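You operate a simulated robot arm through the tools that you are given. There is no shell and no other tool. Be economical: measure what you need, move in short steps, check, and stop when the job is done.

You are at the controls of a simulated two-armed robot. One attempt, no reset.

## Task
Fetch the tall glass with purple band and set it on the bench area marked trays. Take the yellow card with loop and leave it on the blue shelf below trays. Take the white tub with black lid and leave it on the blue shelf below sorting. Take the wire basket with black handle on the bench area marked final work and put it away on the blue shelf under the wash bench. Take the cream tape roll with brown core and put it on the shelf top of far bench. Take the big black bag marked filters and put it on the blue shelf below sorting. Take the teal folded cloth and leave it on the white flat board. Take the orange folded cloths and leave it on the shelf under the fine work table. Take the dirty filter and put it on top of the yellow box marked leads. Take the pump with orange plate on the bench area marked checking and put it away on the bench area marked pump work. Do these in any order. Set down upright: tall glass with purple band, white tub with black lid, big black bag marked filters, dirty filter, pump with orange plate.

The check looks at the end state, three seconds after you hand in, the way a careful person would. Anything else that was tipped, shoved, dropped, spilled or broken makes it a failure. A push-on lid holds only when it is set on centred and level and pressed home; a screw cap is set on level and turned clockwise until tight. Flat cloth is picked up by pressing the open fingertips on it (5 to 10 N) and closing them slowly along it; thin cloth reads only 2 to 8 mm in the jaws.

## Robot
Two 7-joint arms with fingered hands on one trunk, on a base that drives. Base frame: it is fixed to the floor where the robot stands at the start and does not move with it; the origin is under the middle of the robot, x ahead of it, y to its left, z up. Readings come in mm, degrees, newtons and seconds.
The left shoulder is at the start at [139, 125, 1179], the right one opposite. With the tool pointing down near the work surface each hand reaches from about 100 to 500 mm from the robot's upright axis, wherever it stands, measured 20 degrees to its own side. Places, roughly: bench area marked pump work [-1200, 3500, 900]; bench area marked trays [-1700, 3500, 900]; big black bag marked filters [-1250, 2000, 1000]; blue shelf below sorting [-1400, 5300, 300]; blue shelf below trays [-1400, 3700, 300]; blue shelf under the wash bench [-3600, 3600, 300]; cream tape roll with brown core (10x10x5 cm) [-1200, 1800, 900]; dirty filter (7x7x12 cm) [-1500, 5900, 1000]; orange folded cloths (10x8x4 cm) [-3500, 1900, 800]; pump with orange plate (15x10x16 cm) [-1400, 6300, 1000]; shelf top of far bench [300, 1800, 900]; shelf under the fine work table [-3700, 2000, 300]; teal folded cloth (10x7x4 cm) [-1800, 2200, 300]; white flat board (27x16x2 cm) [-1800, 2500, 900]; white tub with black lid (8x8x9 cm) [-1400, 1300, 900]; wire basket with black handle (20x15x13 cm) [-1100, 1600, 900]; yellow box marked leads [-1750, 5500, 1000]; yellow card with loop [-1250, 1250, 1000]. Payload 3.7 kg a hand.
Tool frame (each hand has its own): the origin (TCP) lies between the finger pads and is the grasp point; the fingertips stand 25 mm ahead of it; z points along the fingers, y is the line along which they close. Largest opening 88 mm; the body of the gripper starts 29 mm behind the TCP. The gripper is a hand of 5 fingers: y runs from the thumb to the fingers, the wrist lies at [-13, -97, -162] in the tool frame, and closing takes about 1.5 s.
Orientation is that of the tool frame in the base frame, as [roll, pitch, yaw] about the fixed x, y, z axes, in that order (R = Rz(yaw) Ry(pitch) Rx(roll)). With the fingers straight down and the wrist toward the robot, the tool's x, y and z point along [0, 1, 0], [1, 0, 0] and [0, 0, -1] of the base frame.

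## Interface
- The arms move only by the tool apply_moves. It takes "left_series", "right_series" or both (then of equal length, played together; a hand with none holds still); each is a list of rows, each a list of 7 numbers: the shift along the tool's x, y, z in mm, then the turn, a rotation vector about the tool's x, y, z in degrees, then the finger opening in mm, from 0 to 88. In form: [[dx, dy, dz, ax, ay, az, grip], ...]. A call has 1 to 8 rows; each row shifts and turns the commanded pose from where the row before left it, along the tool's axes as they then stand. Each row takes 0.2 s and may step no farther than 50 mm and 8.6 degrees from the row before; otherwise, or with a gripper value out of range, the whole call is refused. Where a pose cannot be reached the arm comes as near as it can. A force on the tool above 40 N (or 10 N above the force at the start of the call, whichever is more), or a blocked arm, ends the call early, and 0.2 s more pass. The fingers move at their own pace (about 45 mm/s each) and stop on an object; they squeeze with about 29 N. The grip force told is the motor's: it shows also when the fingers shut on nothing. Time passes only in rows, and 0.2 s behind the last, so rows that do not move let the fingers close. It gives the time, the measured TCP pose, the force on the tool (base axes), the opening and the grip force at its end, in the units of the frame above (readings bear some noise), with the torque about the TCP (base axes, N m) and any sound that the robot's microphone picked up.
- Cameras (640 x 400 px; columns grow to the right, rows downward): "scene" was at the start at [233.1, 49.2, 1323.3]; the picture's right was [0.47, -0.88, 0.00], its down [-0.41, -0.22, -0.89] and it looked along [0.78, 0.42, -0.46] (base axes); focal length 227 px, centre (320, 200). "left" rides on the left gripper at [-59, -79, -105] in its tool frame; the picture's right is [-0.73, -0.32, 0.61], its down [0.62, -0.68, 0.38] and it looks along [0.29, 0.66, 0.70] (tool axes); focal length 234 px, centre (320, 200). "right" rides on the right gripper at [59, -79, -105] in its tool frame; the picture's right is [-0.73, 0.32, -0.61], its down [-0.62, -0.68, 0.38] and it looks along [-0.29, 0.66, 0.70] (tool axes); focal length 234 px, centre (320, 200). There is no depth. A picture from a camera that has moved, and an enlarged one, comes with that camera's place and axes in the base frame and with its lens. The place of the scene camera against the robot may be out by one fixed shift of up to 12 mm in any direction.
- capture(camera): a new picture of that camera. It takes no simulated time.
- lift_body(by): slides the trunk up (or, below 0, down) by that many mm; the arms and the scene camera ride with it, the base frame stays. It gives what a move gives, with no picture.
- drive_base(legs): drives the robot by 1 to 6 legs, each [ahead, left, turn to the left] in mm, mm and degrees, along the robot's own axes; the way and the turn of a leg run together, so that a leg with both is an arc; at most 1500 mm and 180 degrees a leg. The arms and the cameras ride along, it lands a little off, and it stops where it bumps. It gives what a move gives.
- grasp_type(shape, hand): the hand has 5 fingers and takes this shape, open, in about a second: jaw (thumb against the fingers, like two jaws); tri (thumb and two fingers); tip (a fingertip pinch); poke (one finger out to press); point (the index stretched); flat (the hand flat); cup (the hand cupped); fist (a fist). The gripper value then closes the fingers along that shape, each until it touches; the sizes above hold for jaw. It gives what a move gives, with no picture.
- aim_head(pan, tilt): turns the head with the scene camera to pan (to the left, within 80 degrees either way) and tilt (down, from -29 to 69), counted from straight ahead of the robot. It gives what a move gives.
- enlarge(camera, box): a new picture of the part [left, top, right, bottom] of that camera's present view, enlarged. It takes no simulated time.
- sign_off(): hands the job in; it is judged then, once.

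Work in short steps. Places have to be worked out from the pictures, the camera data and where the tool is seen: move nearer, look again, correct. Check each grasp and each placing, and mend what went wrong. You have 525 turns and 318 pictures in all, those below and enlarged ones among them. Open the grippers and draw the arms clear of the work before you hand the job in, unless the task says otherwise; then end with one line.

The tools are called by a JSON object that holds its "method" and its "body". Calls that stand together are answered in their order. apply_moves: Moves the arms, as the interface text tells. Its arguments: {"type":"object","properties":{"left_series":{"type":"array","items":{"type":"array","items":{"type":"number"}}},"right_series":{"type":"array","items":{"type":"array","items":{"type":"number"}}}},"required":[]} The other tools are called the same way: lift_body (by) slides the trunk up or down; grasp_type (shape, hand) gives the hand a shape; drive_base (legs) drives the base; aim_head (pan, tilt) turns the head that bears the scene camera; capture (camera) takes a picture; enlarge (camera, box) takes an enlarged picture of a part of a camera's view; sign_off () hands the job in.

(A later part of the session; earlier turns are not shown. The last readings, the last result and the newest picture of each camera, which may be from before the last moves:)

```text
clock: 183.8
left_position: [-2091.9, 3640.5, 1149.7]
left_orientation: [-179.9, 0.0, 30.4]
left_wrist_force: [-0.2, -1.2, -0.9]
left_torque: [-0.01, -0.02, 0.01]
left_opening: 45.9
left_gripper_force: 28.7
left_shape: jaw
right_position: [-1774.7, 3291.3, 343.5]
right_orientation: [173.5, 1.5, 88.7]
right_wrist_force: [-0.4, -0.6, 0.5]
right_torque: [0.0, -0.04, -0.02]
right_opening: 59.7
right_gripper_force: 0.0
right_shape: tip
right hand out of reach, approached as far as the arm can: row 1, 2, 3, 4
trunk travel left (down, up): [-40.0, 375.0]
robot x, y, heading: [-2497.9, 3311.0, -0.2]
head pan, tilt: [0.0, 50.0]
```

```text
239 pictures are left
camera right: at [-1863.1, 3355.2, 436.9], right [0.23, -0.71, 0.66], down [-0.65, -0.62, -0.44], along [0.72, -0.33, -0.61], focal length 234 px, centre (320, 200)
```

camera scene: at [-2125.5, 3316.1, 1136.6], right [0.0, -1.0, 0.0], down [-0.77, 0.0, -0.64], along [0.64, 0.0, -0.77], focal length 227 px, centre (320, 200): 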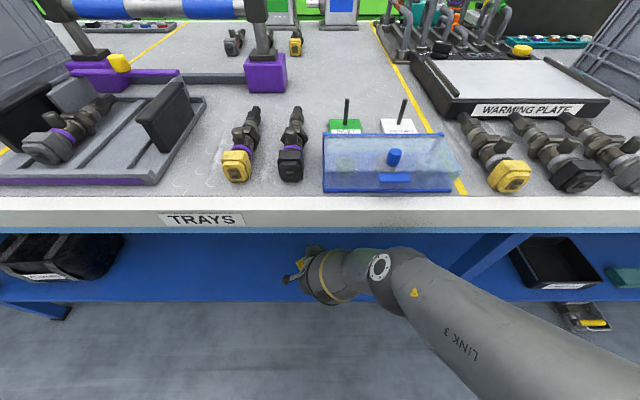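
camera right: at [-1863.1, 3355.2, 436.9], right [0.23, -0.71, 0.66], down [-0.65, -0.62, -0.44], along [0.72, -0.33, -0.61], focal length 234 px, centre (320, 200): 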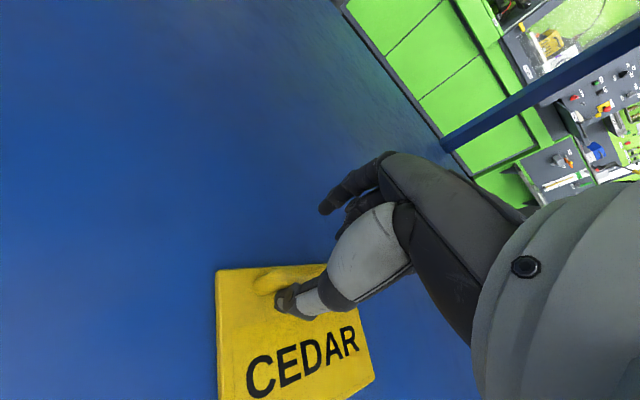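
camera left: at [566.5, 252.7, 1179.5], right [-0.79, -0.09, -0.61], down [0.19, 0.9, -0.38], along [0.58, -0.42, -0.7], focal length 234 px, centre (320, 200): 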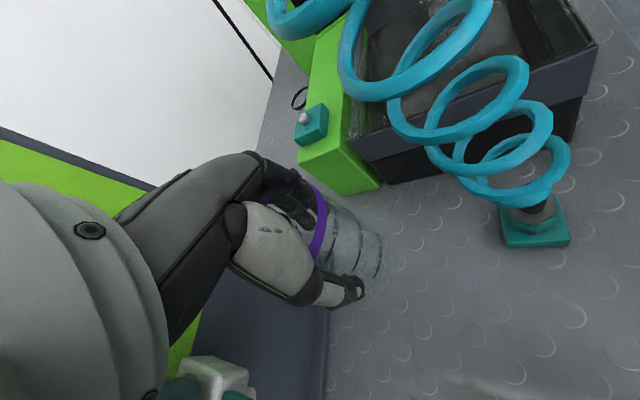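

{"method": "lift_body", "body": {"by": 50}}

{"method": "capture", "body": {"camera": "right"}}

```text
clock: 184.8
left_position: [-2091.4, 3641.6, 1198.7]
left_orientation: [-179.9, 0.3, 30.3]
left_wrist_force: [0.0, -0.7, -1.2]
left_torque: [-0.03, 0.03, 0.01]
left_opening: 45.8
left_gripper_force: 29.1
left_shape: jaw
right_position: [-1713.8, 3290.2, 468.8]
right_orientation: [165.3, 1.4, 88.4]
right_wrist_force: [0.5, 0.2, 0.0]
right_torque: [0.0, -0.01, 0.02]
right_opening: 59.7
right_gripper_force: 0.0
right_shape: tip
trunk travel left (down, up): [-90.0, 325.0]
robot x, y, heading: [-2498.7, 3310.4, -0.0]
head pan, tilt: [0.0, 50.0]
```

```text
238 pictures are left
camera right: at [-1814.1, 3354.2, 547.5], right [0.14, -0.71, 0.69], down [-0.58, -0.62, -0.53], along [0.8, -0.33, -0.5], focal length 234 px, centre (320, 200)
```

right: 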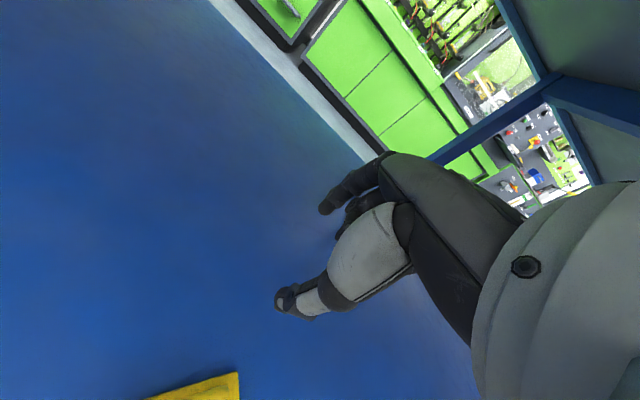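

Clear. I back straight out and raise the arm and trunk, then look at the trays area again.

{"method": "drive_base", "body": {"legs": [[-380, 0, 0]]}}

{"method": "lift_body", "body": {"by": 140}}

{"method": "apply_moves", "body": {"right_series": [[0, 0, -45, 5, 0, 0, 60], [0, 0, -45, 5, 0, 0, 60], [0, 0, -45, 0, 0, 0, 60], [0, 0, -45, 0, 0, 0, 60], [0, 0, -45, 0, 0, 0, 60], [0, 0, -45, 0, 0, 0, 60], [0, 0, -45, 0, 0, 0, 60], [0, 0, -45, 0, 0, 0, 60]]}}

{"method": "aim_head", "body": {"pan": 0, "tilt": 40}}

{"method": "capture", "body": {"camera": "scene"}}

```text
clock: 187.2
left_position: [-2475.2, 3642.6, 1200.5]
left_orientation: [180.0, 0.0, 30.4]
left_wrist_force: [-0.6, 0.5, -0.5]
left_torque: [-0.01, -0.01, 0.01]
left_opening: 46.0
left_gripper_force: 28.7
left_shape: jaw
right_position: [-2094.2, 3292.5, 470.3]
right_orientation: [165.1, 1.5, 88.5]
right_wrist_force: [0.3, 0.2, 0.5]
right_torque: [0.0, 0.02, 0.0]
right_opening: 59.6
right_gripper_force: 0.1
right_shape: tip
trunk travel left (down, up): [-90.0, 325.0]
robot x, y, heading: [-2875.9, 3312.4, -0.4]
head pan, tilt: [0.0, 50.0]
```

```text
clock: 188.8
left_position: [-2473.5, 3643.2, 1339.1]
left_orientation: [-179.9, 0.0, 30.4]
left_wrist_force: [0.4, 0.1, -1.5]
left_torque: [0.01, 0.02, 0.01]
left_opening: 46.3
left_gripper_force: 29.5
left_shape: jaw
right_position: [-2008.9, 3292.8, 914.2]
right_orientation: [139.6, 0.7, 87.9]
right_wrist_force: [-0.4, -0.5, -0.6]
right_torque: [0.0, 0.0, 0.03]
right_opening: 59.6
right_gripper_force: 0.1
right_shape: tip
trunk travel left (down, up): [-230.0, 185.0]
robot x, y, heading: [-2876.3, 3311.3, 0.4]
head pan, tilt: [0.0, 50.0]
```

```text
clock: 190.7
left_position: [-2475.8, 3643.0, 1340.7]
left_orientation: [180.0, -0.1, 30.3]
left_wrist_force: [-0.5, 0.6, -1.6]
left_torque: [0.02, 0.02, 0.03]
left_opening: 46.1
left_gripper_force: 29.3
left_shape: jaw
right_position: [-2202.8, 3303.2, 1222.9]
right_orientation: [149.3, 0.7, 87.9]
right_wrist_force: [0.3, 0.1, 0.5]
right_torque: [0.01, 0.0, 0.02]
right_opening: 60.1
right_gripper_force: 0.1
right_shape: tip
trunk travel left (down, up): [-230.0, 185.0]
robot x, y, heading: [-2877.7, 3308.7, -0.2]
head pan, tilt: [0.0, 50.0]
```

```text
clock: 191.4
left_position: [-2474.5, 3642.0, 1339.6]
left_orientation: [-179.9, 0.0, 30.5]
left_wrist_force: [-0.4, 1.0, -1.2]
left_torque: [-0.01, 0.01, 0.0]
left_opening: 46.1
left_gripper_force: 29.3
left_shape: jaw
right_position: [-2200.5, 3303.0, 1218.7]
right_orientation: [149.5, 0.7, 87.9]
right_wrist_force: [-0.2, -1.3, 0.1]
right_torque: [0.03, 0.04, -0.04]
right_opening: 59.9
right_gripper_force: 0.1
right_shape: tip
trunk travel left (down, up): [-230.0, 185.0]
robot x, y, heading: [-2875.0, 3311.0, 0.0]
head pan, tilt: [0.0, 40.0]
```

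```text
237 pictures are left
camera scene: at [-2669.5, 3316.8, 1335.7], right [0.0, -1.0, 0.0], down [-0.64, 0.0, -0.77], along [0.77, 0.0, -0.64], focal length 227 px, centre (320, 200)
```

scene: 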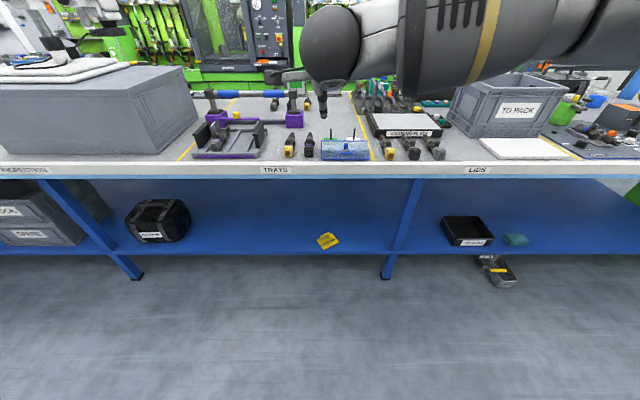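

The card lies on the shelf below trays. Next the glass: I tuck the right arm back, and line up at y≈3110.

{"method": "apply_moves", "body": {"right_series": [[0, -40, 20, 8, 0, 0, 60], [0, -40, 15, 8, 0, 0, 60], [0, -40, 10, 8, 0, 0, 60], [0, -40, 0, 6, 0, 0, 60], [-30, -40, 0, 0, 0, 0, 60], [-30, -40, 0, 0, 0, 0, 60]]}}

{"method": "drive_base", "body": {"legs": [[0, -200, 0]]}}

{"method": "aim_head", "body": {"pan": 8, "tilt": 35}}

{"method": "capture", "body": {"camera": "scene"}}

```text
clock: 192.8
left_position: [-2476.0, 3641.7, 1340.7]
left_orientation: [179.9, -0.1, 30.4]
left_wrist_force: [-0.1, 0.1, -0.1]
left_torque: [-0.02, -0.01, 0.0]
left_opening: 45.9
left_gripper_force: 28.9
left_shape: jaw
right_position: [-2414.4, 3250.1, 1130.4]
right_orientation: [179.4, 0.7, 87.9]
right_wrist_force: [-0.8, 0.4, -0.9]
right_torque: [0.0, 0.0, 0.01]
right_opening: 60.1
right_gripper_force: 0.0
right_shape: tip
trunk travel left (down, up): [-230.0, 185.0]
robot x, y, heading: [-2874.5, 3313.0, -0.3]
head pan, tilt: [0.0, 40.0]
```

```text
clock: 194.3
left_position: [-2475.7, 3445.6, 1340.7]
left_orientation: [-180.0, 0.1, 30.4]
left_wrist_force: [-0.1, -0.4, -0.9]
left_torque: [-0.01, -0.01, 0.0]
left_opening: 45.9
left_gripper_force: 29.1
left_shape: jaw
right_position: [-2415.0, 3053.0, 1131.1]
right_orientation: [179.4, 0.6, 87.9]
right_wrist_force: [-0.2, -0.3, 0.7]
right_torque: [-0.02, 0.02, -0.02]
right_opening: 60.1
right_gripper_force: 0.2
right_shape: tip
trunk travel left (down, up): [-230.0, 185.0]
robot x, y, heading: [-2872.7, 3112.7, 0.1]
head pan, tilt: [0.0, 40.0]
```

```text
clock: 195.0
left_position: [-2474.5, 3445.0, 1339.6]
left_orientation: [-180.0, 0.0, 30.5]
left_wrist_force: [-0.5, -0.4, -0.5]
left_torque: [0.0, -0.04, 0.0]
left_opening: 46.0
left_gripper_force: 29.2
left_shape: jaw
right_position: [-2414.4, 3054.3, 1130.5]
right_orientation: [179.4, 0.6, 87.9]
right_wrist_force: [0.3, 0.3, -1.2]
right_torque: [-0.01, -0.04, 0.0]
right_opening: 60.2
right_gripper_force: 0.1
right_shape: tip
trunk travel left (down, up): [-230.0, 185.0]
robot x, y, heading: [-2876.6, 3116.3, -0.1]
head pan, tilt: [8.0, 35.0]
```

```text
236 pictures are left
camera scene: at [-2667.8, 3132.7, 1343.3], right [0.14, -0.99, 0.0], down [-0.57, -0.08, -0.82], along [0.81, 0.11, -0.57], focal length 227 px, centre (320, 200)
```

scene: 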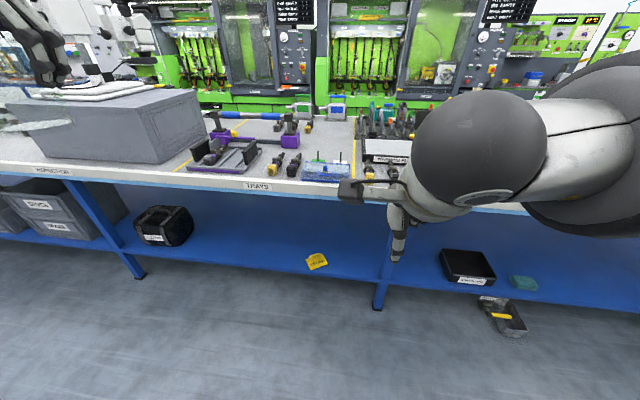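

{"method": "apply_moves", "body": {"left_series": [[18.9, 34.3, 27, 0, 0, 0, 20], [18.9, 34.3, 27, 0, 0, 0, 20], [18.9, 34.3, 27, 0, 0, 0, 20], [18.9, 34.3, 27, 0, 0, 0, 20], [18.9, 34.3, 27, 0, 0, 0, 20], [18.9, 34.3, 27, 0, 0, 0, 20], [18.9, 34.3, 27, 0, 0, 0, 20], [18.9, 34.3, 27, 0, 0, 0, 20]]}}

{"method": "drive_base", "body": {"legs": [[520, 0, 0]]}}

{"method": "capture", "body": {"camera": "left"}}

{"method": "capture", "body": {"camera": "scene"}}

```text
clock: 196.8
left_position: [-2206.7, 3285.1, 1123.3]
left_orientation: [-179.9, 0.1, 30.3]
left_wrist_force: [0.2, 0.0, -1.7]
left_torque: [0.03, 0.01, 0.04]
left_opening: 46.2
left_gripper_force: 29.2
left_shape: jaw
right_position: [-2413.1, 3053.6, 1129.6]
right_orientation: [179.5, 0.6, 87.9]
right_wrist_force: [0.0, 1.1, -0.7]
right_torque: [0.02, -0.02, -0.04]
right_opening: 60.0
right_gripper_force: 0.2
right_shape: tip
trunk travel left (down, up): [-230.0, 185.0]
robot x, y, heading: [-2877.7, 3115.5, -0.3]
head pan, tilt: [8.0, 35.0]
```

```text
clock: 199.9
left_position: [-1687.8, 3282.3, 1124.7]
left_orientation: [-180.0, -0.1, 30.3]
left_wrist_force: [-0.7, -0.2, -0.7]
left_torque: [0.0, 0.01, 0.0]
left_opening: 45.9
left_gripper_force: 29.0
left_shape: jaw
right_position: [-1893.9, 3050.0, 1129.8]
right_orientation: [179.5, 0.6, 87.8]
right_wrist_force: [0.2, 0.3, 0.4]
right_torque: [0.01, 0.02, -0.03]
right_opening: 60.1
right_gripper_force: 0.0
right_shape: tip
trunk travel left (down, up): [-230.0, 185.0]
robot x, y, heading: [-2355.8, 3116.6, -0.2]
head pan, tilt: [8.0, 35.0]
```

```text
235 pictures are left
camera left: at [-1777.9, 3321.2, 1229.9], right [-0.79, -0.09, -0.61], down [0.2, 0.9, -0.38], along [0.58, -0.42, -0.7], focal length 234 px, centre (320, 200)
```

left: 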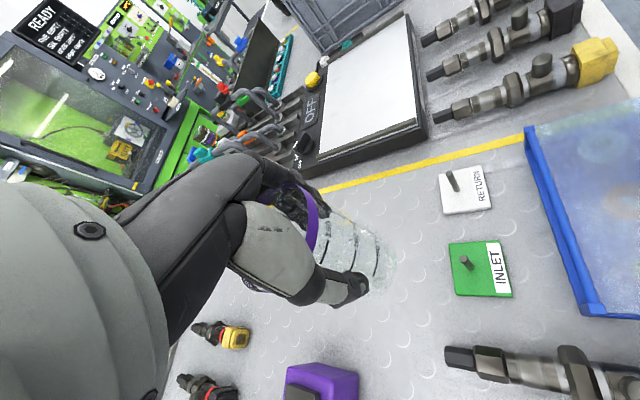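

```text
234 pictures are left
camera scene: at [-2147.5, 3130.1, 1343.3], right [0.13, -0.99, 0.0], down [-0.57, -0.08, -0.82], along [0.81, 0.11, -0.57], focal length 227 px, centre (320, 200)
```

scene: 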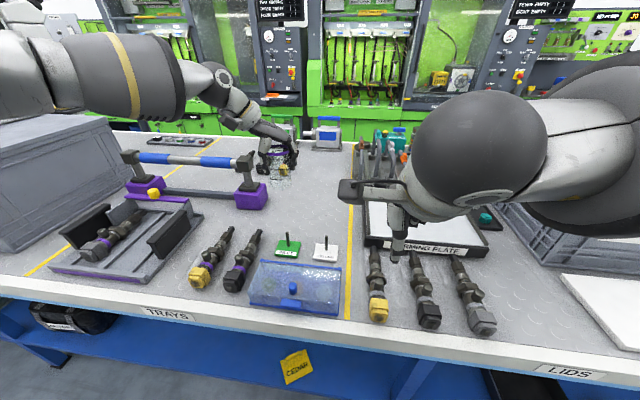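

{"method": "drive_base", "body": {"legs": [[75, 0, 0]]}}

{"method": "apply_moves", "body": {"left_series": [[0, 0, 40, 0, 0, 0, 20], [0, 0, 40, 0, 0, 0, 20], [0, 0, 40, 0, 0, 0, 20]]}}

{"method": "capture", "body": {"camera": "left"}}

{"method": "enlarge", "body": {"camera": "scene", "box": [170, 120, 370, 245]}}

```text
clock: 200.9
left_position: [-1612.4, 3282.8, 1125.1]
left_orientation: [-180.0, 0.0, 30.2]
left_wrist_force: [0.4, -0.5, -0.6]
left_torque: [-0.01, -0.02, 0.05]
left_opening: 45.8
left_gripper_force: 28.5
left_shape: jaw
right_position: [-1819.5, 3051.3, 1131.3]
right_orientation: [179.4, 0.6, 87.7]
right_wrist_force: [1.2, 0.5, 0.0]
right_torque: [0.0, 0.02, 0.0]
right_opening: 60.0
right_gripper_force: 0.1
right_shape: tip
trunk travel left (down, up): [-230.0, 185.0]
robot x, y, heading: [-2281.2, 3112.7, -0.1]
head pan, tilt: [8.0, 35.0]
```

```text
clock: 201.7
left_position: [-1613.2, 3282.0, 1003.6]
left_orientation: [-180.0, 0.0, 30.2]
left_wrist_force: [0.7, -0.5, -0.6]
left_torque: [-0.01, 0.01, 0.0]
left_opening: 45.9
left_gripper_force: 28.5
left_shape: jaw
right_position: [-1820.0, 3051.2, 1130.0]
right_orientation: [179.4, 0.7, 87.7]
right_wrist_force: [1.0, -0.8, -0.1]
right_torque: [0.01, 0.03, 0.0]
right_opening: 59.7
right_gripper_force: 0.0
right_shape: tip
trunk travel left (down, up): [-230.0, 185.0]
robot x, y, heading: [-2278.2, 3112.8, -0.1]
head pan, tilt: [8.0, 35.0]
```

```text
233 pictures are left
camera left: at [-1703.7, 3321.8, 1108.7], right [-0.79, -0.09, -0.61], down [0.2, 0.9, -0.38], along [0.58, -0.42, -0.7], focal length 234 px, centre (320, 200)
```

left: 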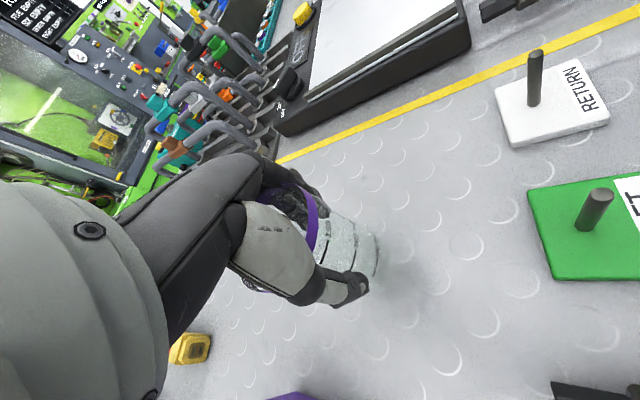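

```text
3.20 times, centred on (270, 182) of scene
camera zoom: at [-2072.7, 3130.1, 1343.2], right [0.13, -0.99, 0.0], down [-0.57, -0.08, -0.82], along [0.81, 0.11, -0.57], focal length 727 px, centre (480, 256)
```

zoom: 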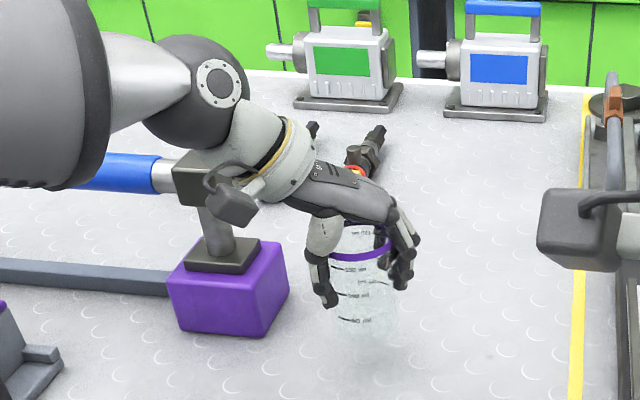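

{"method": "apply_moves", "body": {"left_series": [[0, 0, 8, 0, 0, 0, 20], [0, 0, 6, 0, 0, 0, 20]]}}

{"method": "apply_moves", "body": {"left_series": [[0, 0, 5, 0, 0, 0, 20], [0, 0, 3, 0, 0, 0, 20]]}}

```text
clock: 202.3
left_position: [-1613.4, 3281.8, 991.1]
left_orientation: [-179.9, 0.0, 30.3]
left_wrist_force: [0.1, -0.6, -1.2]
left_torque: [0.0, -0.03, 0.02]
left_opening: 45.8
left_gripper_force: 28.9
left_shape: jaw
right_position: [-1819.9, 3049.7, 1130.2]
right_orientation: [179.4, 0.6, 87.6]
right_wrist_force: [0.6, 0.2, 0.1]
right_torque: [0.01, -0.03, -0.03]
right_opening: 59.9
right_gripper_force: 0.0
right_shape: tip
trunk travel left (down, up): [-230.0, 185.0]
robot x, y, heading: [-2286.2, 3114.4, -0.3]
head pan, tilt: [8.0, 35.0]
```

```text
clock: 202.9
left_position: [-1614.0, 3282.2, 983.0]
left_orientation: [-179.9, 0.0, 30.1]
left_wrist_force: [-0.2, 0.2, -0.8]
left_torque: [0.01, -0.01, 0.0]
left_opening: 45.9
left_gripper_force: 28.7
left_shape: jaw
right_position: [-1819.7, 3050.2, 1129.3]
right_orientation: [179.4, 0.5, 87.8]
right_wrist_force: [-0.6, -0.8, -0.7]
right_torque: [0.03, -0.01, -0.02]
right_opening: 60.0
right_gripper_force: 0.1
right_shape: tip
trunk travel left (down, up): [-230.0, 185.0]
robot x, y, heading: [-2283.7, 3113.3, -0.3]
head pan, tilt: [8.0, 35.0]
```

{"method": "apply_moves", "body": {"left_series": [[0, 0, 4, 0, 0, 0, 20], [0, 0, 3, 0, 0, 0, 20]]}}

{"method": "enlarge", "body": {"camera": "scene", "box": [210, 160, 338, 240]}}

```text
clock: 203.5
left_position: [-1612.6, 3281.3, 975.7]
left_orientation: [179.9, 0.0, 30.2]
left_wrist_force: [0.2, -0.3, -0.9]
left_torque: [0.02, -0.04, 0.01]
left_opening: 46.0
left_gripper_force: 29.0
left_shape: jaw
right_position: [-1821.1, 3050.8, 1131.0]
right_orientation: [179.4, 0.7, 87.7]
right_wrist_force: [0.1, 0.6, -0.6]
right_torque: [-0.03, 0.0, -0.01]
right_opening: 59.9
right_gripper_force: 0.0
right_shape: tip
trunk travel left (down, up): [-230.0, 185.0]
robot x, y, heading: [-2281.4, 3110.9, -0.6]
head pan, tilt: [8.0, 35.0]
```

```text
5.00 times, centred on (274, 200) of scene
camera zoom: at [-2073.4, 3129.7, 1343.3], right [0.13, -0.99, 0.0], down [-0.57, -0.08, -0.82], along [0.81, 0.11, -0.57], focal length 1136 px, centre (550, 200)
```

zoom: 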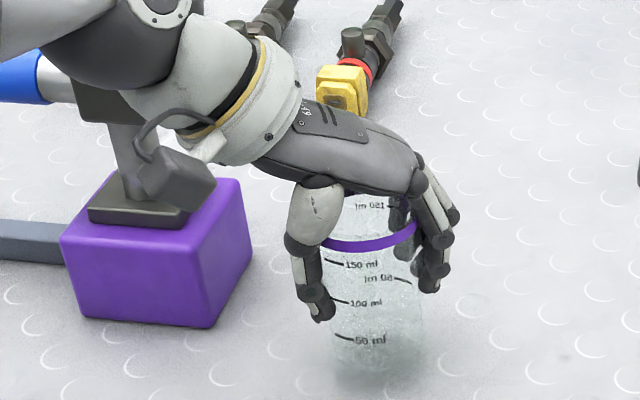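

{"method": "apply_moves", "body": {"left_series": [[0, 0, 4, 0, 0, 0, 20], [0, 0, 4, 0, 0, 0, 20]]}}

{"method": "apply_moves", "body": {"left_series": [[0, 0, 4, 0, 0, 0, 20], [0, 0, 4, 0, 0, 0, 20]]}}

```text
clock: 204.1
left_position: [-1612.2, 3281.0, 966.3]
left_orientation: [-180.0, 0.0, 30.2]
left_wrist_force: [0.3, -0.1, -1.3]
left_torque: [-0.01, -0.01, -0.01]
left_opening: 45.6
left_gripper_force: 29.5
left_shape: jaw
right_position: [-1819.9, 3050.6, 1130.8]
right_orientation: [179.4, 0.6, 87.7]
right_wrist_force: [-0.2, -0.2, -0.6]
right_torque: [0.04, 0.01, 0.01]
right_opening: 60.0
right_gripper_force: 0.1
right_shape: tip
trunk travel left (down, up): [-230.0, 185.0]
robot x, y, heading: [-2280.4, 3113.4, -0.4]
head pan, tilt: [8.0, 35.0]
```

```text
clock: 204.7
left_position: [-1614.0, 3280.5, 964.3]
left_orientation: [179.6, -0.2, 30.2]
left_wrist_force: [-4.8, -1.0, 16.4]
left_torque: [0.05, -0.22, 0.02]
left_opening: 46.4
left_gripper_force: 28.9
left_shape: jaw
right_position: [-1821.4, 3049.3, 1132.2]
right_orientation: [179.2, 0.7, 87.7]
right_wrist_force: [0.5, -0.5, 0.0]
right_torque: [0.0, 0.02, -0.04]
right_opening: 60.1
right_gripper_force: 0.1
right_shape: tip
trunk travel left (down, up): [-230.0, 185.0]
robot x, y, heading: [-2281.6, 3111.3, -0.1]
head pan, tilt: [8.0, 35.0]
```

Contact. Open gently and rise.

{"method": "apply_moves", "body": {"left_series": [[0, 0, -2, 0, 0, 0, 46], [0, 0, 0, 0, 0, 0, 52], [0, 0, 0, 0, 0, 0, 60], [0, 0, 0, 0, 0, 0, 72], [0, 0, 0, 0, 0, 0, 76]]}}

{"method": "capture", "body": {"camera": "left"}}

```text
clock: 205.9
left_position: [-1613.5, 3281.8, 961.8]
left_orientation: [-179.9, -0.1, 30.1]
left_wrist_force: [-0.6, 1.1, 1.9]
left_torque: [0.01, -0.04, 0.01]
left_opening: 75.7
left_gripper_force: 0.0
left_shape: jaw
right_position: [-1821.1, 3049.9, 1131.1]
right_orientation: [179.4, 0.6, 87.7]
right_wrist_force: [0.1, -0.2, 0.3]
right_torque: [0.0, -0.03, 0.0]
right_opening: 60.2
right_gripper_force: 0.1
right_shape: tip
trunk travel left (down, up): [-230.0, 185.0]
robot x, y, heading: [-2277.4, 3115.3, -0.3]
head pan, tilt: [8.0, 35.0]
```

```text
230 pictures are left
camera left: at [-1703.9, 3320.7, 1066.6], right [-0.79, -0.09, -0.61], down [0.2, 0.9, -0.38], along [0.58, -0.42, -0.7], focal length 234 px, centre (320, 200)
```

left: 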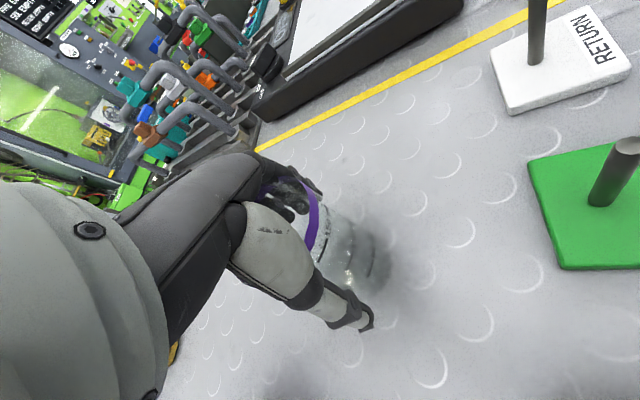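

Released and upright. Rise straight up and check.

{"method": "apply_moves", "body": {"left_series": [[0, 0, -10, 0, 0, 0, 84], [0, 0, -25, 0, 0, 0, 84], [0, 0, -40, 0, 0, 0, 84], [0, 0, -45, 0, 0, 0, 84], [0, 0, -45, 0, 0, 0, 84]]}}

{"method": "capture", "body": {"camera": "scene"}}

```text
clock: 207.1
left_position: [-1613.8, 3282.9, 1128.7]
left_orientation: [-180.0, -0.1, 30.1]
left_wrist_force: [-0.7, -0.4, -1.0]
left_torque: [0.01, -0.02, -0.02]
left_opening: 47.5
left_gripper_force: 29.0
left_shape: jaw
right_position: [-1821.6, 3049.5, 1131.0]
right_orientation: [179.3, 0.6, 87.6]
right_wrist_force: [0.0, 0.6, 0.1]
right_torque: [0.02, 0.03, -0.01]
right_opening: 60.1
right_gripper_force: 0.2
right_shape: tip
trunk travel left (down, up): [-230.0, 185.0]
robot x, y, heading: [-2283.3, 3114.4, -0.1]
head pan, tilt: [8.0, 35.0]
```

```text
229 pictures are left
camera scene: at [-2074.0, 3129.3, 1343.5], right [0.13, -0.99, 0.0], down [-0.57, -0.08, -0.82], along [0.81, 0.11, -0.57], focal length 227 px, centre (320, 200)
```

scene: 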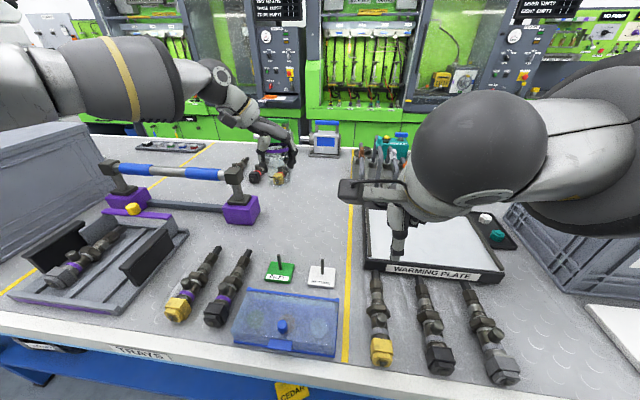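

{"method": "capture", "body": {"camera": "left"}}

{"method": "enlarge", "body": {"camera": "scene", "box": [210, 120, 338, 200]}}

```text
228 pictures are left
camera left: at [-1704.2, 3321.9, 1234.8], right [-0.79, -0.09, -0.61], down [0.2, 0.9, -0.38], along [0.58, -0.42, -0.7], focal length 234 px, centre (320, 200)
```

left: 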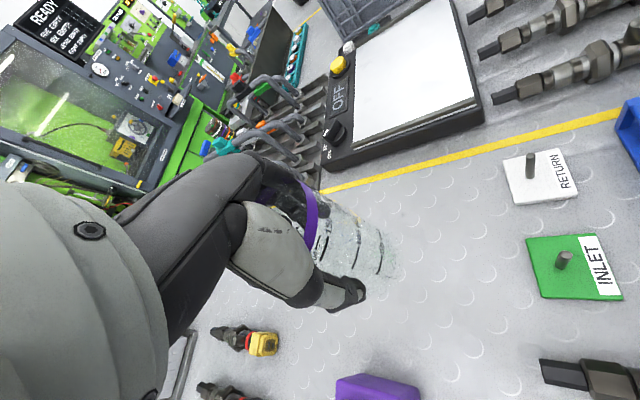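

```text
5.00 times, centred on (274, 160) of scene
camera zoom: at [-2074.0, 3129.3, 1343.5], right [0.13, -0.99, 0.0], down [-0.57, -0.08, -0.82], along [0.81, 0.11, -0.57], focal length 1136 px, centre (550, 400)
```

zoom: 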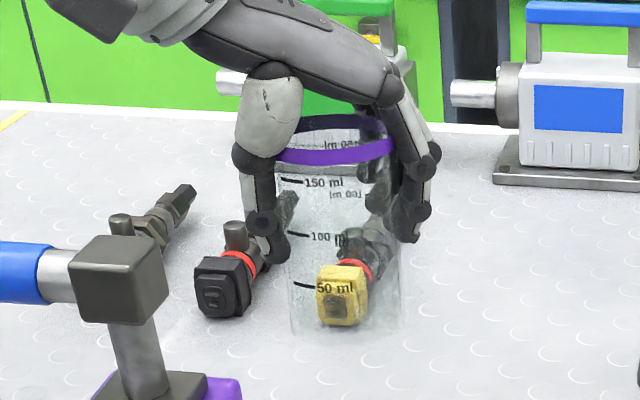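

The hand unexpectedly re-closed and lifted the glass again. I lower it back to the same spot and release again.

{"method": "apply_moves", "body": {"left_series": [[0, 0, 40, 0, 0, 0, 20], [0, 0, 40, 0, 0, 0, 20], [0, 0, 40, 0, 0, 0, 20], [0, 0, 30, 0, 0, 0, 20], [0, 0, 6, 0, 0, 0, 20]]}}

{"method": "apply_moves", "body": {"left_series": [[0, 0, 4, 0, 0, 0, 20], [0, 0, 3, 0, 0, 0, 20]]}}

```text
clock: 208.3
left_position: [-1613.7, 3281.0, 969.5]
left_orientation: [179.9, 0.1, 30.2]
left_wrist_force: [0.6, 0.6, 0.2]
left_torque: [-0.04, -0.01, -0.01]
left_opening: 47.1
left_gripper_force: 29.3
left_shape: jaw
right_position: [-1820.2, 3049.3, 1131.8]
right_orientation: [179.4, 0.6, 87.7]
right_wrist_force: [0.2, 0.1, 0.6]
right_torque: [0.01, 0.02, 0.0]
right_opening: 60.1
right_gripper_force: 0.1
right_shape: tip
trunk travel left (down, up): [-230.0, 185.0]
robot x, y, heading: [-2282.8, 3111.3, -0.4]
head pan, tilt: [8.0, 35.0]
```

```text
clock: 208.9
left_position: [-1613.1, 3280.6, 965.1]
left_orientation: [179.9, -0.1, 30.2]
left_wrist_force: [-1.3, -0.9, 4.7]
left_torque: [0.08, -0.05, -0.01]
left_opening: 46.8
left_gripper_force: 29.1
left_shape: jaw
right_position: [-1821.2, 3050.5, 1131.0]
right_orientation: [179.3, 0.6, 87.7]
right_wrist_force: [0.0, 0.6, -0.1]
right_torque: [0.0, 0.02, 0.01]
right_opening: 59.9
right_gripper_force: 0.1
right_shape: tip
trunk travel left (down, up): [-230.0, 185.0]
robot x, y, heading: [-2284.3, 3111.3, -0.4]
head pan, tilt: [8.0, 35.0]
```

{"method": "apply_moves", "body": {"left_series": [[0, 0, 0, 0, 0, 0, 60], [0, 0, 0, 0, 0, 0, 88], [0, 0, 0, 0, 0, 0, 88], [0, 0, 0, 0, 0, 0, 88], [0, 0, 0, 0, 0, 0, 88]]}}

{"method": "apply_moves", "body": {"left_series": [[0, 0, -8, 0, 0, 0, 88], [0, 0, -8, 0, 0, 0, 88]]}}

{"method": "capture", "body": {"camera": "left"}}

```text
clock: 210.1
left_position: [-1613.3, 3280.5, 963.8]
left_orientation: [-180.0, 0.0, 30.2]
left_wrist_force: [-1.1, -0.1, 4.6]
left_torque: [0.02, -0.03, -0.02]
left_opening: 88.0
left_gripper_force: 0.0
left_shape: jaw
right_position: [-1820.9, 3049.2, 1131.0]
right_orientation: [179.3, 0.6, 87.7]
right_wrist_force: [0.6, 0.2, 0.3]
right_torque: [0.01, -0.02, -0.02]
right_opening: 60.1
right_gripper_force: 0.1
right_shape: tip
trunk travel left (down, up): [-230.0, 185.0]
robot x, y, heading: [-2279.9, 3114.3, -0.1]
head pan, tilt: [8.0, 35.0]
```

```text
clock: 210.7
left_position: [-1613.5, 3281.4, 980.5]
left_orientation: [179.9, 0.0, 30.3]
left_wrist_force: [-0.1, -0.1, -1.0]
left_torque: [0.0, -0.04, -0.01]
left_opening: 87.7
left_gripper_force: 0.0
left_shape: jaw
right_position: [-1820.7, 3049.8, 1131.5]
right_orientation: [179.5, 0.6, 87.7]
right_wrist_force: [-0.6, -0.1, 0.9]
right_torque: [0.0, 0.0, 0.02]
right_opening: 60.1
right_gripper_force: 0.1
right_shape: tip
trunk travel left (down, up): [-230.0, 185.0]
robot x, y, heading: [-2279.4, 3112.4, -0.2]
head pan, tilt: [8.0, 35.0]
```

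```text
226 pictures are left
camera left: at [-1703.7, 3320.5, 1085.3], right [-0.79, -0.09, -0.61], down [0.2, 0.9, -0.38], along [0.58, -0.42, -0.7], focal length 234 px, centre (320, 200)
```

left: 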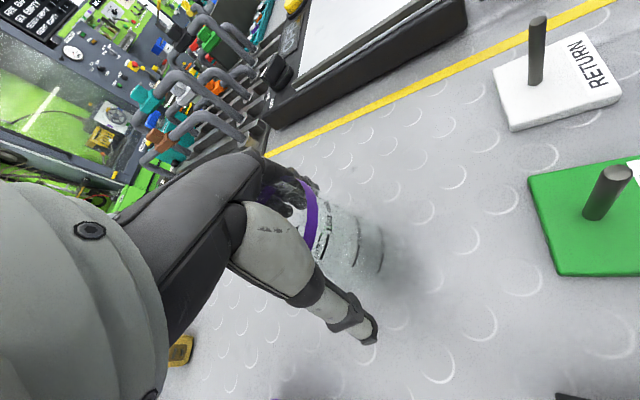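

{"method": "enlarge", "body": {"camera": "scene", "box": [210, 140, 338, 220]}}

{"method": "enlarge", "body": {"camera": "left", "box": [240, 150, 400, 250]}}

```text
5.00 times, centred on (274, 180) of scene
camera zoom: at [-2073.7, 3129.6, 1343.4], right [0.13, -0.99, 0.0], down [-0.57, -0.08, -0.82], along [0.81, 0.11, -0.57], focal length 1136 px, centre (550, 300)
```

zoom: 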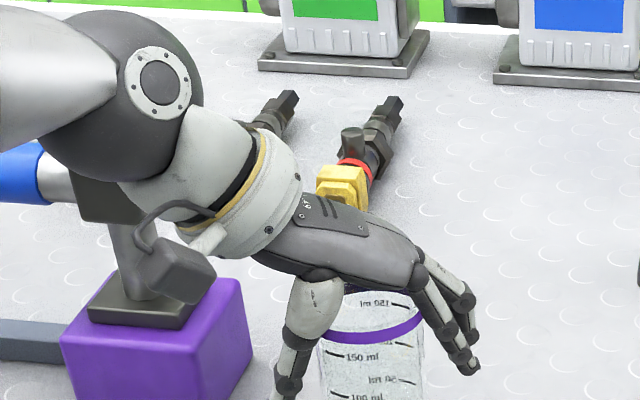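

```text
4.00 times, centred on (320, 200) of left
camera zoom: at [-1703.7, 3320.5, 1085.3], right [-0.79, -0.09, -0.61], down [0.2, 0.9, -0.38], along [0.58, -0.42, -0.7], focal length 937 px, centre (320, 200)
```

zoom: 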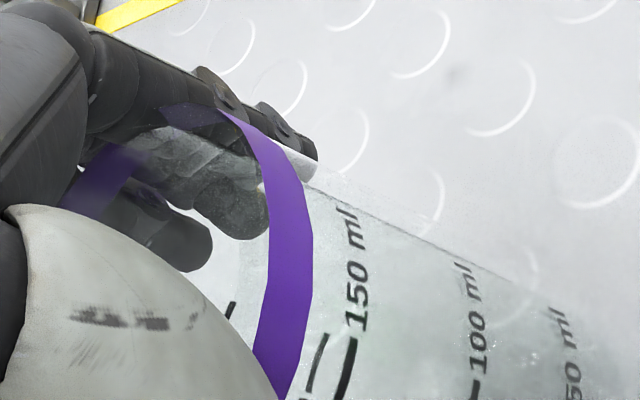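

{"method": "apply_moves", "body": {"left_series": [[0, 0, -10, 0, 0, 0, 88], [0, 0, -10, 0, 0, 0, 88]]}}

{"method": "enlarge", "body": {"camera": "scene", "box": [210, 160, 338, 240]}}

```text
clock: 211.3
left_position: [-1614.3, 3281.9, 999.6]
left_orientation: [-180.0, -0.1, 30.1]
left_wrist_force: [0.4, -0.1, -1.8]
left_torque: [0.02, -0.02, -0.02]
left_opening: 87.9
left_gripper_force: 0.0
left_shape: jaw
right_position: [-1819.6, 3049.9, 1130.1]
right_orientation: [179.3, 0.6, 87.6]
right_wrist_force: [0.5, 0.2, 0.1]
right_torque: [0.03, 0.01, -0.03]
right_opening: 60.0
right_gripper_force: 0.1
right_shape: tip
trunk travel left (down, up): [-230.0, 185.0]
robot x, y, heading: [-2281.5, 3110.8, -0.2]
head pan, tilt: [8.0, 35.0]
```

```text
5.00 times, centred on (274, 200) of scene
camera zoom: at [-2073.4, 3129.6, 1343.4], right [0.13, -0.99, 0.0], down [-0.57, -0.08, -0.82], along [0.81, 0.11, -0.57], focal length 1136 px, centre (550, 200)
```

zoom: 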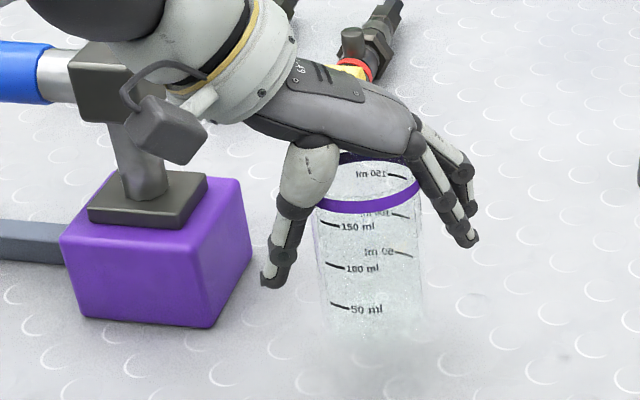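

The glass still hangs on the open hand: a finger is wedged inside the rim. I set it back on the table and try a mid opening.

{"method": "apply_moves", "body": {"left_series": [[0, 0, 15, 0, 0, 0, 88], [0, 0, 12, 0, 0, 0, 88], [0, 0, 7, 0, 0, 0, 88], [0, 0, 3, 0, 0, 0, 88]]}}

{"method": "apply_moves", "body": {"left_series": [[0, 0, 0, 0, 0, 0, 66], [0, 0, 0, 0, 0, 0, 62], [0, 0, 0, 0, 0, 0, 62], [0, 0, 0, 0, 0, 0, 62]]}}

{"method": "enlarge", "body": {"camera": "left", "box": [200, 120, 440, 270]}}

```text
clock: 212.3
left_position: [-1614.0, 3281.6, 964.9]
left_orientation: [179.9, -0.2, 30.3]
left_wrist_force: [-3.2, -1.6, 7.7]
left_torque: [0.04, -0.03, 0.03]
left_opening: 87.9
left_gripper_force: 0.0
left_shape: jaw
right_position: [-1821.1, 3050.3, 1131.0]
right_orientation: [179.2, 0.6, 87.7]
right_wrist_force: [0.5, -0.2, 0.4]
right_torque: [0.02, 0.03, 0.01]
right_opening: 60.1
right_gripper_force: 0.2
right_shape: tip
trunk travel left (down, up): [-230.0, 185.0]
robot x, y, heading: [-2283.1, 3113.6, -0.5]
head pan, tilt: [8.0, 35.0]
```

```text
clock: 213.3
left_position: [-1614.5, 3280.9, 965.2]
left_orientation: [179.9, -0.2, 30.2]
left_wrist_force: [-1.5, -3.4, 12.1]
left_torque: [-0.06, -0.23, -0.04]
left_opening: 46.6
left_gripper_force: 28.4
left_shape: jaw
right_position: [-1821.3, 3049.6, 1131.6]
right_orientation: [179.4, 0.6, 87.7]
right_wrist_force: [0.4, 0.4, -0.2]
right_torque: [0.0, -0.04, 0.03]
right_opening: 59.8
right_gripper_force: 0.2
right_shape: tip
trunk travel left (down, up): [-230.0, 185.0]
robot x, y, heading: [-2279.2, 3110.6, -0.1]
head pan, tilt: [8.0, 35.0]
```

```text
2.67 times, centred on (320, 195) of left
camera zoom: at [-1704.6, 3319.9, 1070.1], right [-0.79, -0.09, -0.61], down [0.2, 0.9, -0.38], along [0.58, -0.42, -0.69], focal length 624 px, centre (320, 213)
```

zoom: 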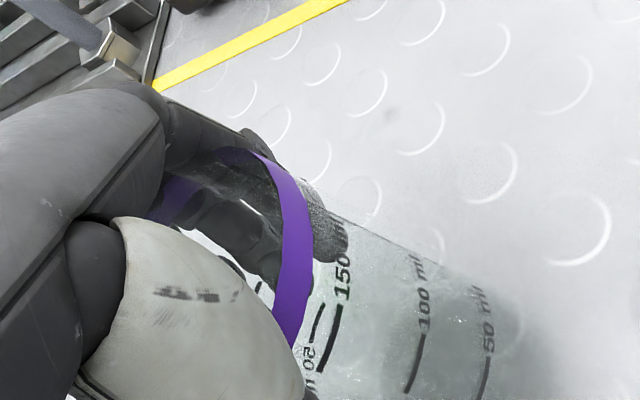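

{"method": "apply_moves", "body": {"left_series": [[0, 0, 0, 0, 0, 0, 88], [0, 0, 0, 0, 0, 0, 88], [0, 0, 0, 0, 0, 0, 88], [0, 0, 0, 0, 0, 0, 88], [0, 0, 0, 0, 0, 0, 88], [0, 0, 0, 0, 0, 0, 88]]}}

{"method": "enlarge", "body": {"camera": "left", "box": [200, 120, 440, 270]}}

{"method": "enlarge", "body": {"camera": "scene", "box": [230, 165, 326, 225]}}

```text
clock: 214.7
left_position: [-1614.1, 3281.1, 964.4]
left_orientation: [-180.0, 0.0, 30.1]
left_wrist_force: [-3.7, -0.8, 13.9]
left_torque: [0.02, -0.04, 0.0]
left_opening: 87.9
left_gripper_force: 0.1
left_shape: jaw
right_position: [-1821.5, 3048.4, 1131.3]
right_orientation: [179.3, 0.7, 87.7]
right_wrist_force: [-0.2, -0.9, 0.7]
right_torque: [0.02, -0.04, 0.02]
right_opening: 60.2
right_gripper_force: 0.1
right_shape: tip
trunk travel left (down, up): [-230.0, 185.0]
robot x, y, heading: [-2279.0, 3111.8, -0.2]
head pan, tilt: [8.0, 35.0]
```

```text
2.67 times, centred on (320, 195) of left
camera zoom: at [-1705.3, 3320.6, 1069.6], right [-0.79, -0.09, -0.61], down [0.2, 0.9, -0.38], along [0.58, -0.42, -0.69], focal length 624 px, centre (320, 213)
```

zoom: 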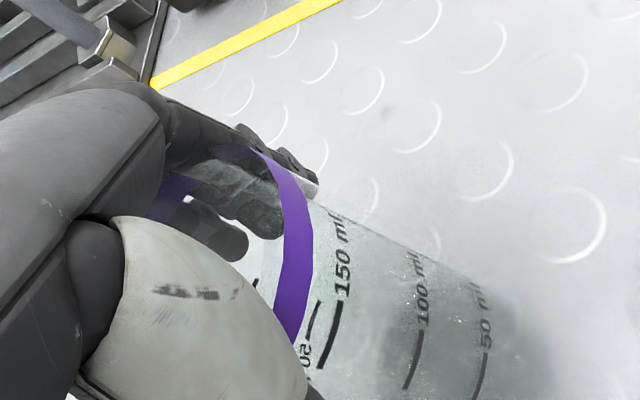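

```text
6.67 times, centred on (278, 195) of scene
camera zoom: at [-2075.4, 3129.1, 1343.7], right [0.13, -0.99, 0.0], down [-0.57, -0.08, -0.82], along [0.81, 0.11, -0.57], focal length 1514 px, centre (600, 233)
```

zoom: 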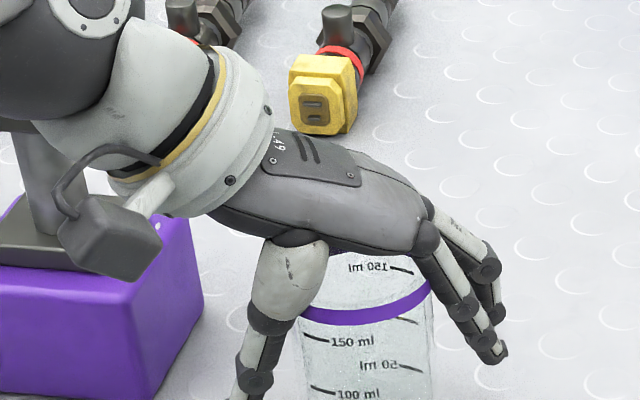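

{"method": "apply_moves", "body": {"left_series": [[0, 0, -4, 0, 0, 0, 88], [0, 0, 0, 0, 0, 0, 88]]}}

{"method": "apply_moves", "body": {"left_series": [[0, -4, 0, 0, 0, 0, 88], [0, 0, -6, 0, 0, 0, 88]]}}

{"method": "enlarge", "body": {"camera": "left", "box": [200, 120, 440, 270]}}

{"method": "enlarge", "body": {"camera": "scene", "box": [230, 165, 326, 225]}}

```text
clock: 215.3
left_position: [-1613.7, 3281.9, 965.5]
left_orientation: [180.0, 0.0, 30.3]
left_wrist_force: [-0.9, -1.0, 3.0]
left_torque: [-0.01, -0.04, -0.03]
left_opening: 87.8
left_gripper_force: 0.0
left_shape: jaw
right_position: [-1819.9, 3050.3, 1130.5]
right_orientation: [179.5, 0.6, 87.8]
right_wrist_force: [-0.5, -0.2, -0.5]
right_torque: [0.0, -0.01, 0.01]
right_opening: 60.0
right_gripper_force: 0.0
right_shape: tip
trunk travel left (down, up): [-230.0, 185.0]
robot x, y, heading: [-2283.5, 3112.3, -0.2]
head pan, tilt: [8.0, 35.0]
```

```text
clock: 215.9
left_position: [-1615.3, 3286.5, 973.1]
left_orientation: [-179.9, 0.0, 30.3]
left_wrist_force: [-0.6, -0.3, -0.5]
left_torque: [0.0, -0.01, 0.02]
left_opening: 87.6
left_gripper_force: 0.1
left_shape: jaw
right_position: [-1820.8, 3050.2, 1130.0]
right_orientation: [179.4, 0.6, 87.7]
right_wrist_force: [-0.2, 0.2, 0.5]
right_torque: [0.02, 0.0, 0.03]
right_opening: 60.0
right_gripper_force: 0.2
right_shape: tip
trunk travel left (down, up): [-230.0, 185.0]
robot x, y, heading: [-2283.8, 3114.7, -0.3]
head pan, tilt: [8.0, 35.0]
```

```text
2.67 times, centred on (320, 195) of left
camera zoom: at [-1706.1, 3325.2, 1078.1], right [-0.79, -0.09, -0.61], down [0.2, 0.9, -0.38], along [0.58, -0.42, -0.7], focal length 624 px, centre (320, 213)
```

zoom: 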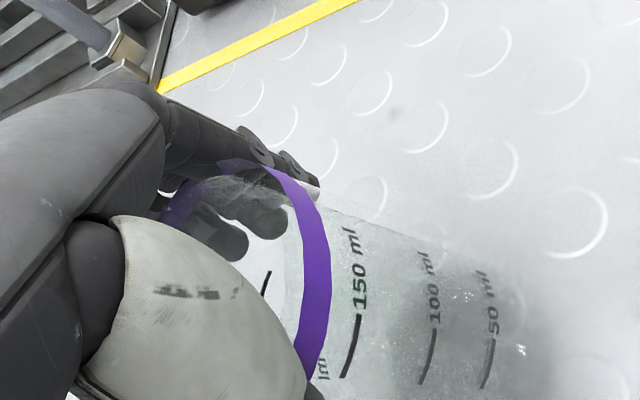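

```text
6.67 times, centred on (278, 195) of scene
camera zoom: at [-2073.5, 3129.6, 1343.3], right [0.13, -0.99, 0.0], down [-0.57, -0.08, -0.82], along [0.81, 0.11, -0.57], focal length 1514 px, centre (600, 233)
```

zoom: 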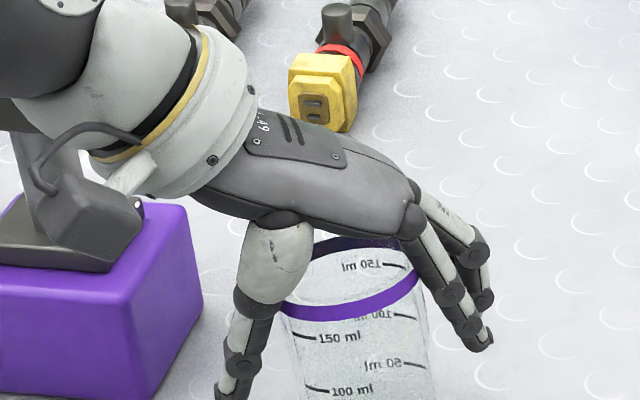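

{"method": "apply_moves", "body": {"left_series": [[0, 4, 4, 0, 0, 0, 88], [0, 3, 0, 0, 0, 0, 88], [0, 0, -5, 0, 0, 0, 88]]}}

{"method": "enlarge", "body": {"camera": "left", "box": [200, 120, 440, 270]}}

{"method": "enlarge", "body": {"camera": "scene", "box": [230, 175, 326, 235]}}

```text
clock: 216.7
left_position: [-1613.0, 3279.0, 973.8]
left_orientation: [-179.9, 0.0, 30.2]
left_wrist_force: [-0.4, 0.7, -1.2]
left_torque: [0.02, 0.0, -0.01]
left_opening: 87.6
left_gripper_force: 0.0
left_shape: jaw
right_position: [-1820.6, 3050.1, 1131.3]
right_orientation: [179.4, 0.6, 87.8]
right_wrist_force: [-0.5, 1.2, -0.4]
right_torque: [0.02, 0.01, -0.03]
right_opening: 59.9
right_gripper_force: 0.0
right_shape: tip
trunk travel left (down, up): [-230.0, 185.0]
robot x, y, heading: [-2282.7, 3112.6, -0.4]
head pan, tilt: [8.0, 35.0]
```

```text
2.67 times, centred on (320, 195) of left
camera zoom: at [-1702.6, 3318.4, 1078.8], right [-0.79, -0.09, -0.61], down [0.2, 0.9, -0.38], along [0.58, -0.42, -0.7], focal length 624 px, centre (320, 213)
```

zoom: 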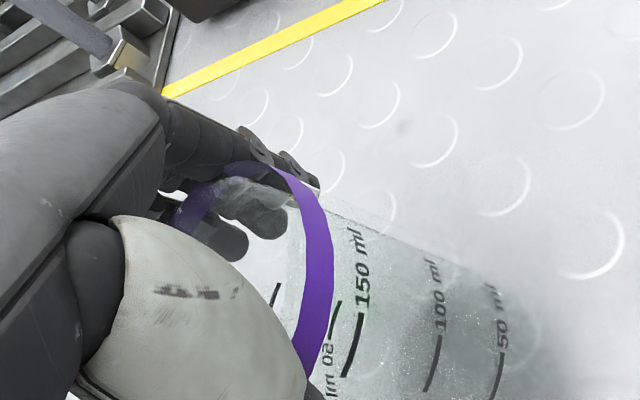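

```text
6.67 times, centred on (278, 205) of scene
camera zoom: at [-2073.4, 3129.7, 1343.3], right [0.13, -0.99, 0.0], down [-0.57, -0.08, -0.82], along [0.81, 0.11, -0.57], focal length 1514 px, centre (600, 167)
```

zoom: 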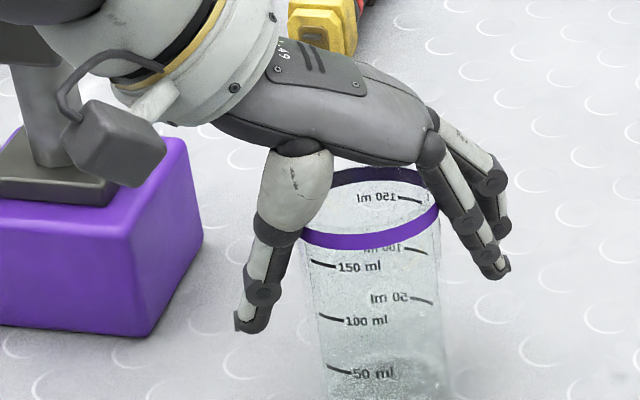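

{"method": "apply_moves", "body": {"left_series": [[0, 4, 0, 0, 0, 0, 88], [0, 4, 0, 0, 0, 0, 88], [0, 0, -4, 0, 0, 0, 88]]}}

{"method": "enlarge", "body": {"camera": "scene", "box": [230, 175, 326, 235]}}

{"method": "enlarge", "body": {"camera": "left", "box": [200, 120, 440, 270]}}

```text
clock: 217.5
left_position: [-1607.8, 3271.9, 976.1]
left_orientation: [-179.9, -0.1, 30.5]
left_wrist_force: [-0.3, 0.5, -0.7]
left_torque: [0.01, 0.05, 0.0]
left_opening: 88.0
left_gripper_force: 0.0
left_shape: jaw
right_position: [-1819.9, 3050.2, 1131.5]
right_orientation: [179.5, 0.7, 87.6]
right_wrist_force: [0.5, 0.6, -0.3]
right_torque: [0.02, -0.02, -0.03]
right_opening: 60.2
right_gripper_force: 0.1
right_shape: tip
trunk travel left (down, up): [-230.0, 185.0]
robot x, y, heading: [-2285.2, 3114.2, -0.5]
head pan, tilt: [8.0, 35.0]
```

```text
6.67 times, centred on (278, 205) of scene
camera zoom: at [-2073.6, 3129.8, 1343.4], right [0.13, -0.99, 0.0], down [-0.57, -0.08, -0.82], along [0.81, 0.11, -0.57], focal length 1514 px, centre (600, 167)
```

zoom: 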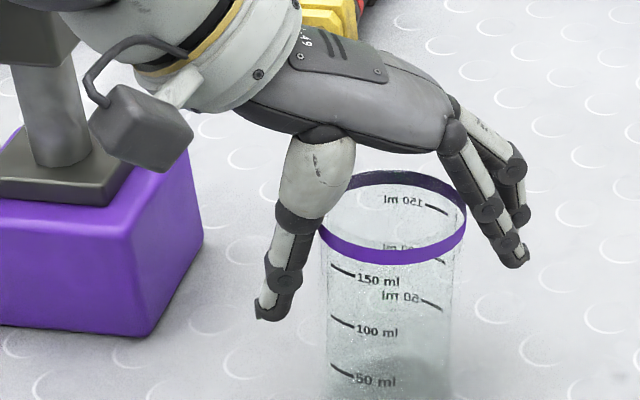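

```text
2.67 times, centred on (320, 195) of left
camera zoom: at [-1698.1, 3311.0, 1082.1], right [-0.79, -0.09, -0.61], down [0.2, 0.9, -0.38], along [0.58, -0.42, -0.7], focal length 624 px, centre (320, 213)
```

zoom: 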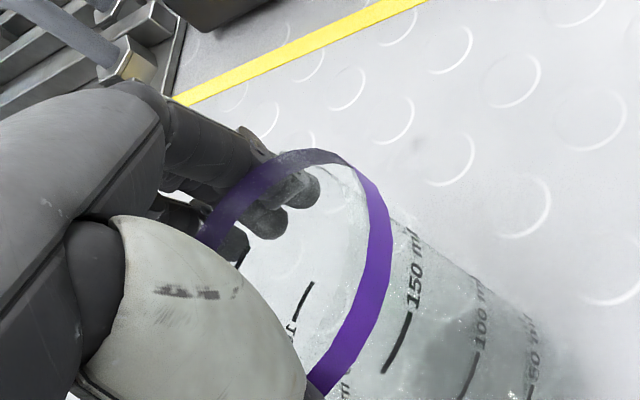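

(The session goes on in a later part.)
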